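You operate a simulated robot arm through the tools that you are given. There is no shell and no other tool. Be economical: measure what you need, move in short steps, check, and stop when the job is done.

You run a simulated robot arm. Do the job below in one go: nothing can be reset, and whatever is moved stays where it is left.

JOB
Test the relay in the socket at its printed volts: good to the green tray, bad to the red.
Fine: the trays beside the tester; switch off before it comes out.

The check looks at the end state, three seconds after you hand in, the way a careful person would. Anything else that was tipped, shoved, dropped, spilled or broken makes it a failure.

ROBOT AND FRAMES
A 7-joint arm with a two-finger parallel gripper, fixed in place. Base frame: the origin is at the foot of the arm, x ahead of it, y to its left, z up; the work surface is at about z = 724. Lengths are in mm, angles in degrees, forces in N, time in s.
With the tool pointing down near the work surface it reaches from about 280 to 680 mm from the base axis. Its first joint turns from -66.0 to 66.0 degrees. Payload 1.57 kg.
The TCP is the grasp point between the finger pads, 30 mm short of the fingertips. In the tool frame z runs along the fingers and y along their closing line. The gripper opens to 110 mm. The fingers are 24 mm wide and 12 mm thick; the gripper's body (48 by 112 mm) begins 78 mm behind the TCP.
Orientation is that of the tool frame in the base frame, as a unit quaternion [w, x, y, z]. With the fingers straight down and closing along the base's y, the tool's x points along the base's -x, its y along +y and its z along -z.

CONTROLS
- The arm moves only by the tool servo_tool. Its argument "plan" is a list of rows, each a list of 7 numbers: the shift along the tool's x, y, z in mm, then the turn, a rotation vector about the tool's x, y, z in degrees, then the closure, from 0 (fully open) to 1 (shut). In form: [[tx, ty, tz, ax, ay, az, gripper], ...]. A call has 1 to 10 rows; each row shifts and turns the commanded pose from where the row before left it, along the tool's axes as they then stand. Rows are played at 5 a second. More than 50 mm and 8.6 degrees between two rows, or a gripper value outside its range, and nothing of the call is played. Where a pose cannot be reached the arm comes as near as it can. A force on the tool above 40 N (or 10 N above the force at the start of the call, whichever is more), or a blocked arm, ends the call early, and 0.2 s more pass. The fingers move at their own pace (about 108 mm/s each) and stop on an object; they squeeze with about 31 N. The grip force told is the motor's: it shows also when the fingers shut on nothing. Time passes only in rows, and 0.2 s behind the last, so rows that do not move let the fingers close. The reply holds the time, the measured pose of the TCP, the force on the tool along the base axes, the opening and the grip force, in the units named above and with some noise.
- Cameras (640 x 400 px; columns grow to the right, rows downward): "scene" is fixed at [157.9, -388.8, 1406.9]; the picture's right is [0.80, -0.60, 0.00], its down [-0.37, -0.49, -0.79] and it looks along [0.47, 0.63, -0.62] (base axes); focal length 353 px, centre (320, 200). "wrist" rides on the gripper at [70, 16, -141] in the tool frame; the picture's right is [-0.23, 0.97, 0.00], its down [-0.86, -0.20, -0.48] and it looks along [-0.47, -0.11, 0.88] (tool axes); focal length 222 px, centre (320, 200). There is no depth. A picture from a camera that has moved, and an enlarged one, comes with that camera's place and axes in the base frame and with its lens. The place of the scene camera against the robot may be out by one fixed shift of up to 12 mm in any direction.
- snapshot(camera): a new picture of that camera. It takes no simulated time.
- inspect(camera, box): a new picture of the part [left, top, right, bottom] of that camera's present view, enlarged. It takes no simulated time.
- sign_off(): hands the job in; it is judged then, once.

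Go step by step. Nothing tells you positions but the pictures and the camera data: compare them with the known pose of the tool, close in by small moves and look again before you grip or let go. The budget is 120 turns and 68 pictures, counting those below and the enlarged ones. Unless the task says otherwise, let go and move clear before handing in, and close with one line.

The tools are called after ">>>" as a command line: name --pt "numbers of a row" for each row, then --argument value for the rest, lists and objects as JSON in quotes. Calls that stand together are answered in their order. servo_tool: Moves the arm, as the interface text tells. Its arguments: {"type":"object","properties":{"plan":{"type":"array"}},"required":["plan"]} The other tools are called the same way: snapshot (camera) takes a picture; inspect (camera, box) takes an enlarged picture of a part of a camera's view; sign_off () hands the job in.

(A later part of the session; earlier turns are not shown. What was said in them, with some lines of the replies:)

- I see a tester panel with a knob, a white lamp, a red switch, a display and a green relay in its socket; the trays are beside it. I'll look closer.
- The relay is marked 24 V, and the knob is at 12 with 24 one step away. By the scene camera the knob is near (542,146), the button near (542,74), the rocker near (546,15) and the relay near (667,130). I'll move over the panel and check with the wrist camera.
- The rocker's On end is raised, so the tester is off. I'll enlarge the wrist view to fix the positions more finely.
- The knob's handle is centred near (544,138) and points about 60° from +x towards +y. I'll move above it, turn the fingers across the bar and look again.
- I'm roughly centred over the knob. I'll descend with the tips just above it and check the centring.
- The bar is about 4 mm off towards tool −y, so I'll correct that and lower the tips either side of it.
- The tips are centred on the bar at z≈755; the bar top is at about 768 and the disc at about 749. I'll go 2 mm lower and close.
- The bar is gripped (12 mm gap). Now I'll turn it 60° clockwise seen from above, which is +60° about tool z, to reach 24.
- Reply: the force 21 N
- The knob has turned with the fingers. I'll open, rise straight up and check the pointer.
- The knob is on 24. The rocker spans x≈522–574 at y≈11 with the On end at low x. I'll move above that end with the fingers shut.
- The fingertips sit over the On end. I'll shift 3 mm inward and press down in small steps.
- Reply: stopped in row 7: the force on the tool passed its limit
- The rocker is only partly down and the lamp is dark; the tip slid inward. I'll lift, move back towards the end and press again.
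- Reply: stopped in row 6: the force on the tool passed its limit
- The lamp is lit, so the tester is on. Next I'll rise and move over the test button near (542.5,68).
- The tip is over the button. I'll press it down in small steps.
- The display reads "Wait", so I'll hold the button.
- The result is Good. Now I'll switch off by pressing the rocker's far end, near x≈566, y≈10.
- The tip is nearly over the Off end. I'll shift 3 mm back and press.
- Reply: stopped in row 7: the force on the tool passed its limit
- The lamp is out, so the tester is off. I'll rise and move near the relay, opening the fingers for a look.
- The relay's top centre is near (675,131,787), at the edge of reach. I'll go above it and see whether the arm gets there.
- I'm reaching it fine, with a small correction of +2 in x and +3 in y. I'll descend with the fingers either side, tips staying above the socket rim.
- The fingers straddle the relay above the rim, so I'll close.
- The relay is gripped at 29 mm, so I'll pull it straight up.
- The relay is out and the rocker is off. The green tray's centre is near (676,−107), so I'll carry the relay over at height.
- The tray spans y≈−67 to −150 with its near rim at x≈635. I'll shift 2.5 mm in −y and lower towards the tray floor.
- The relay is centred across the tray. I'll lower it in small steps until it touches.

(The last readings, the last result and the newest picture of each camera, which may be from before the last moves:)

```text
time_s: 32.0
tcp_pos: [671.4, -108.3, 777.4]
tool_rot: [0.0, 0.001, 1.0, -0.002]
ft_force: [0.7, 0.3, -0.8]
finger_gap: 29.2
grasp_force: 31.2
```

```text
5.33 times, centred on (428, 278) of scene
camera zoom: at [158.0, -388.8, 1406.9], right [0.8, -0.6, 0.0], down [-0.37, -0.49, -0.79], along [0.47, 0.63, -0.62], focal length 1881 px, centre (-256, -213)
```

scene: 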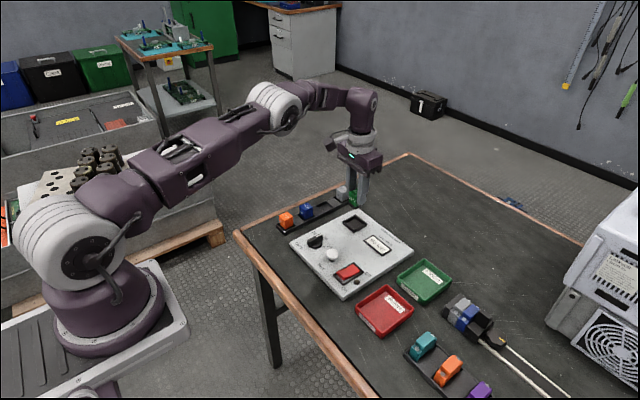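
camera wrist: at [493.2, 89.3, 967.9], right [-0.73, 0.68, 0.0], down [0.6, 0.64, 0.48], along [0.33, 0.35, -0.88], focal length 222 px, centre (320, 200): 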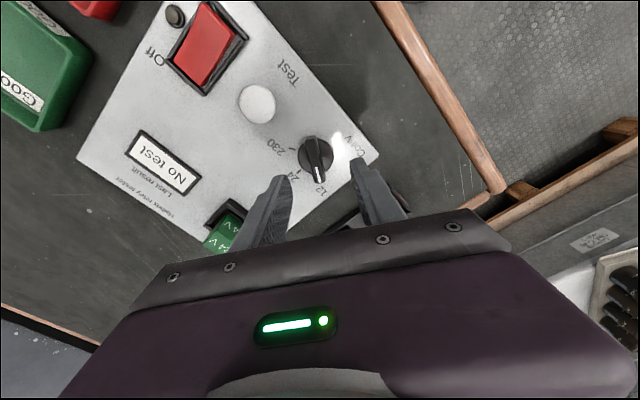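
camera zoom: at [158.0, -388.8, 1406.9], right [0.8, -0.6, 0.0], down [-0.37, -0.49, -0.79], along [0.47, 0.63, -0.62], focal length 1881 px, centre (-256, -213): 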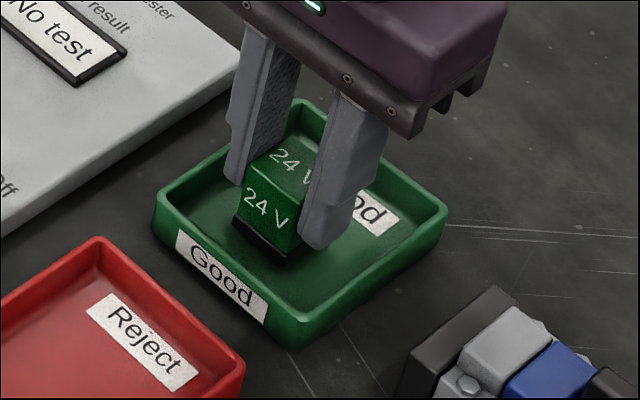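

Nearly there, but no contact yet, so I'll keep going in 1–1.5 mm steps.

>>> servo_tool --pt "0 0 1.5 0 0 0 0.85" --pt "0 0 1.5 0 0 0 0.85" --pt "0 0 1 0 0 0 0.85" --pt "0 0 0 0 0 0 0.85"

>>> inspect --camera "scene" --box '[396, 252, 444, 288]'

```text
time_s: 33.0
tcp_pos: [670.4, -106.1, 773.6]
tool_rot: [0.0, 0.0, 1.0, 0.001]
ft_force: [-1.3, 0.3, -0.5]
finger_gap: 29.2
grasp_force: 30.8
```

```text
11.11 times, centred on (420, 270) of scene
camera zoom: at [158.0, -388.8, 1406.9], right [0.8, -0.6, 0.0], down [-0.37, -0.49, -0.79], along [0.47, 0.63, -0.62], focal length 3918 px, centre (-791, -578)
```

zoom: 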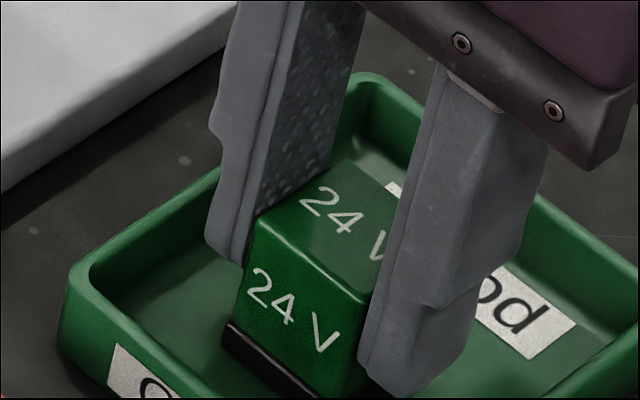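

>>> servo_tool --pt "0 0 1 0 0 0 0.85" --pt "0 0 1 0 0 0 0.85" --pt "0 0 1 0 0 0 0.85" --pt "0 0 0 0 0 0 0.85"

```text
time_s: 34.0
tcp_pos: [670.8, -107.8, 772.0]
tool_rot: [0.004, 0.0, 1.0, -0.001]
ft_force: [-1.6, 3.1, 26.6]
finger_gap: 29.4
grasp_force: 30.8
```

It's touching the floor with 26 N of force. I'll ease up a little, open just enough to let go and rise.

>>> servo_tool --pt "0 0 -1 0 0 0 0.85" --pt "0 0 0 0 0 0 0.7" --pt "0 0 0 0 0 0 0.66" --pt "0 0 0 0 0 0 0.66" --pt "0 0 -15 0 0 0 0.66" --pt "0 0 -30 0 0 0 0.66" --pt "0 0 -40 0 0 0 0.66" --pt "30 0 -40 0 0 0 0.66"

>>> snapshot --camera "scene"

>>> inspect --camera "scene" --box '[300, 200, 460, 320]'

```text
time_s: 35.9
tcp_pos: [640.2, -107.6, 896.0]
tool_rot: [0.001, -0.001, 1.0, -0.002]
ft_force: [0.1, -0.2, -0.1]
finger_gap: 37.4
grasp_force: 0.1
```

```text
22 pictures are left
```

scene: 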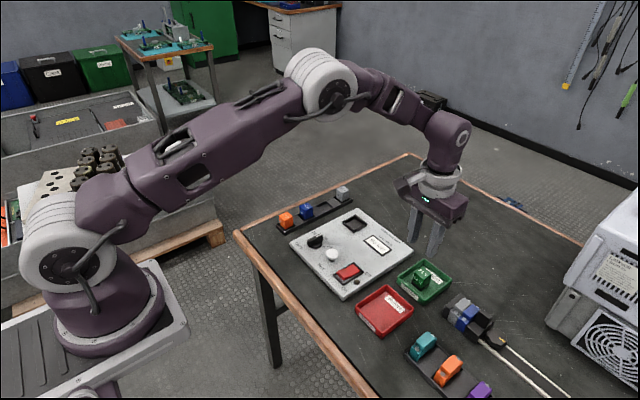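

```text
3.33 times, centred on (380, 260) of scene
camera zoom: at [157.9, -388.8, 1407.0], right [0.8, -0.6, 0.0], down [-0.37, -0.49, -0.79], along [0.47, 0.63, -0.62], focal length 1175 px, centre (120, 0)
```

zoom: 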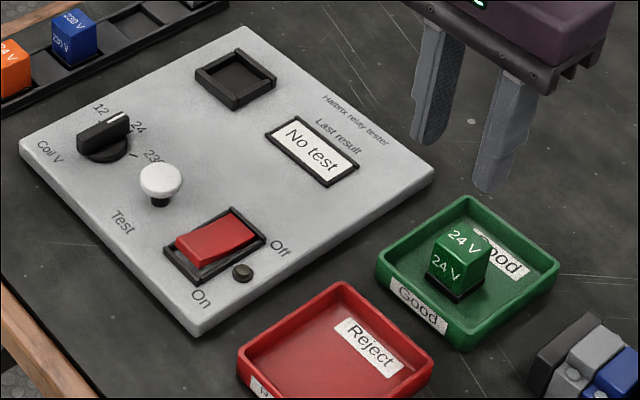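

The relay stands upright in the green tray, the tester is off and the arm is clear, so I'm handing in.

>>> sign_off

```text
The job is handed in.
```

The relay tested Good at its printed 24 V; I switched the tester off before taking the relay out, and it now stands in the green tray.
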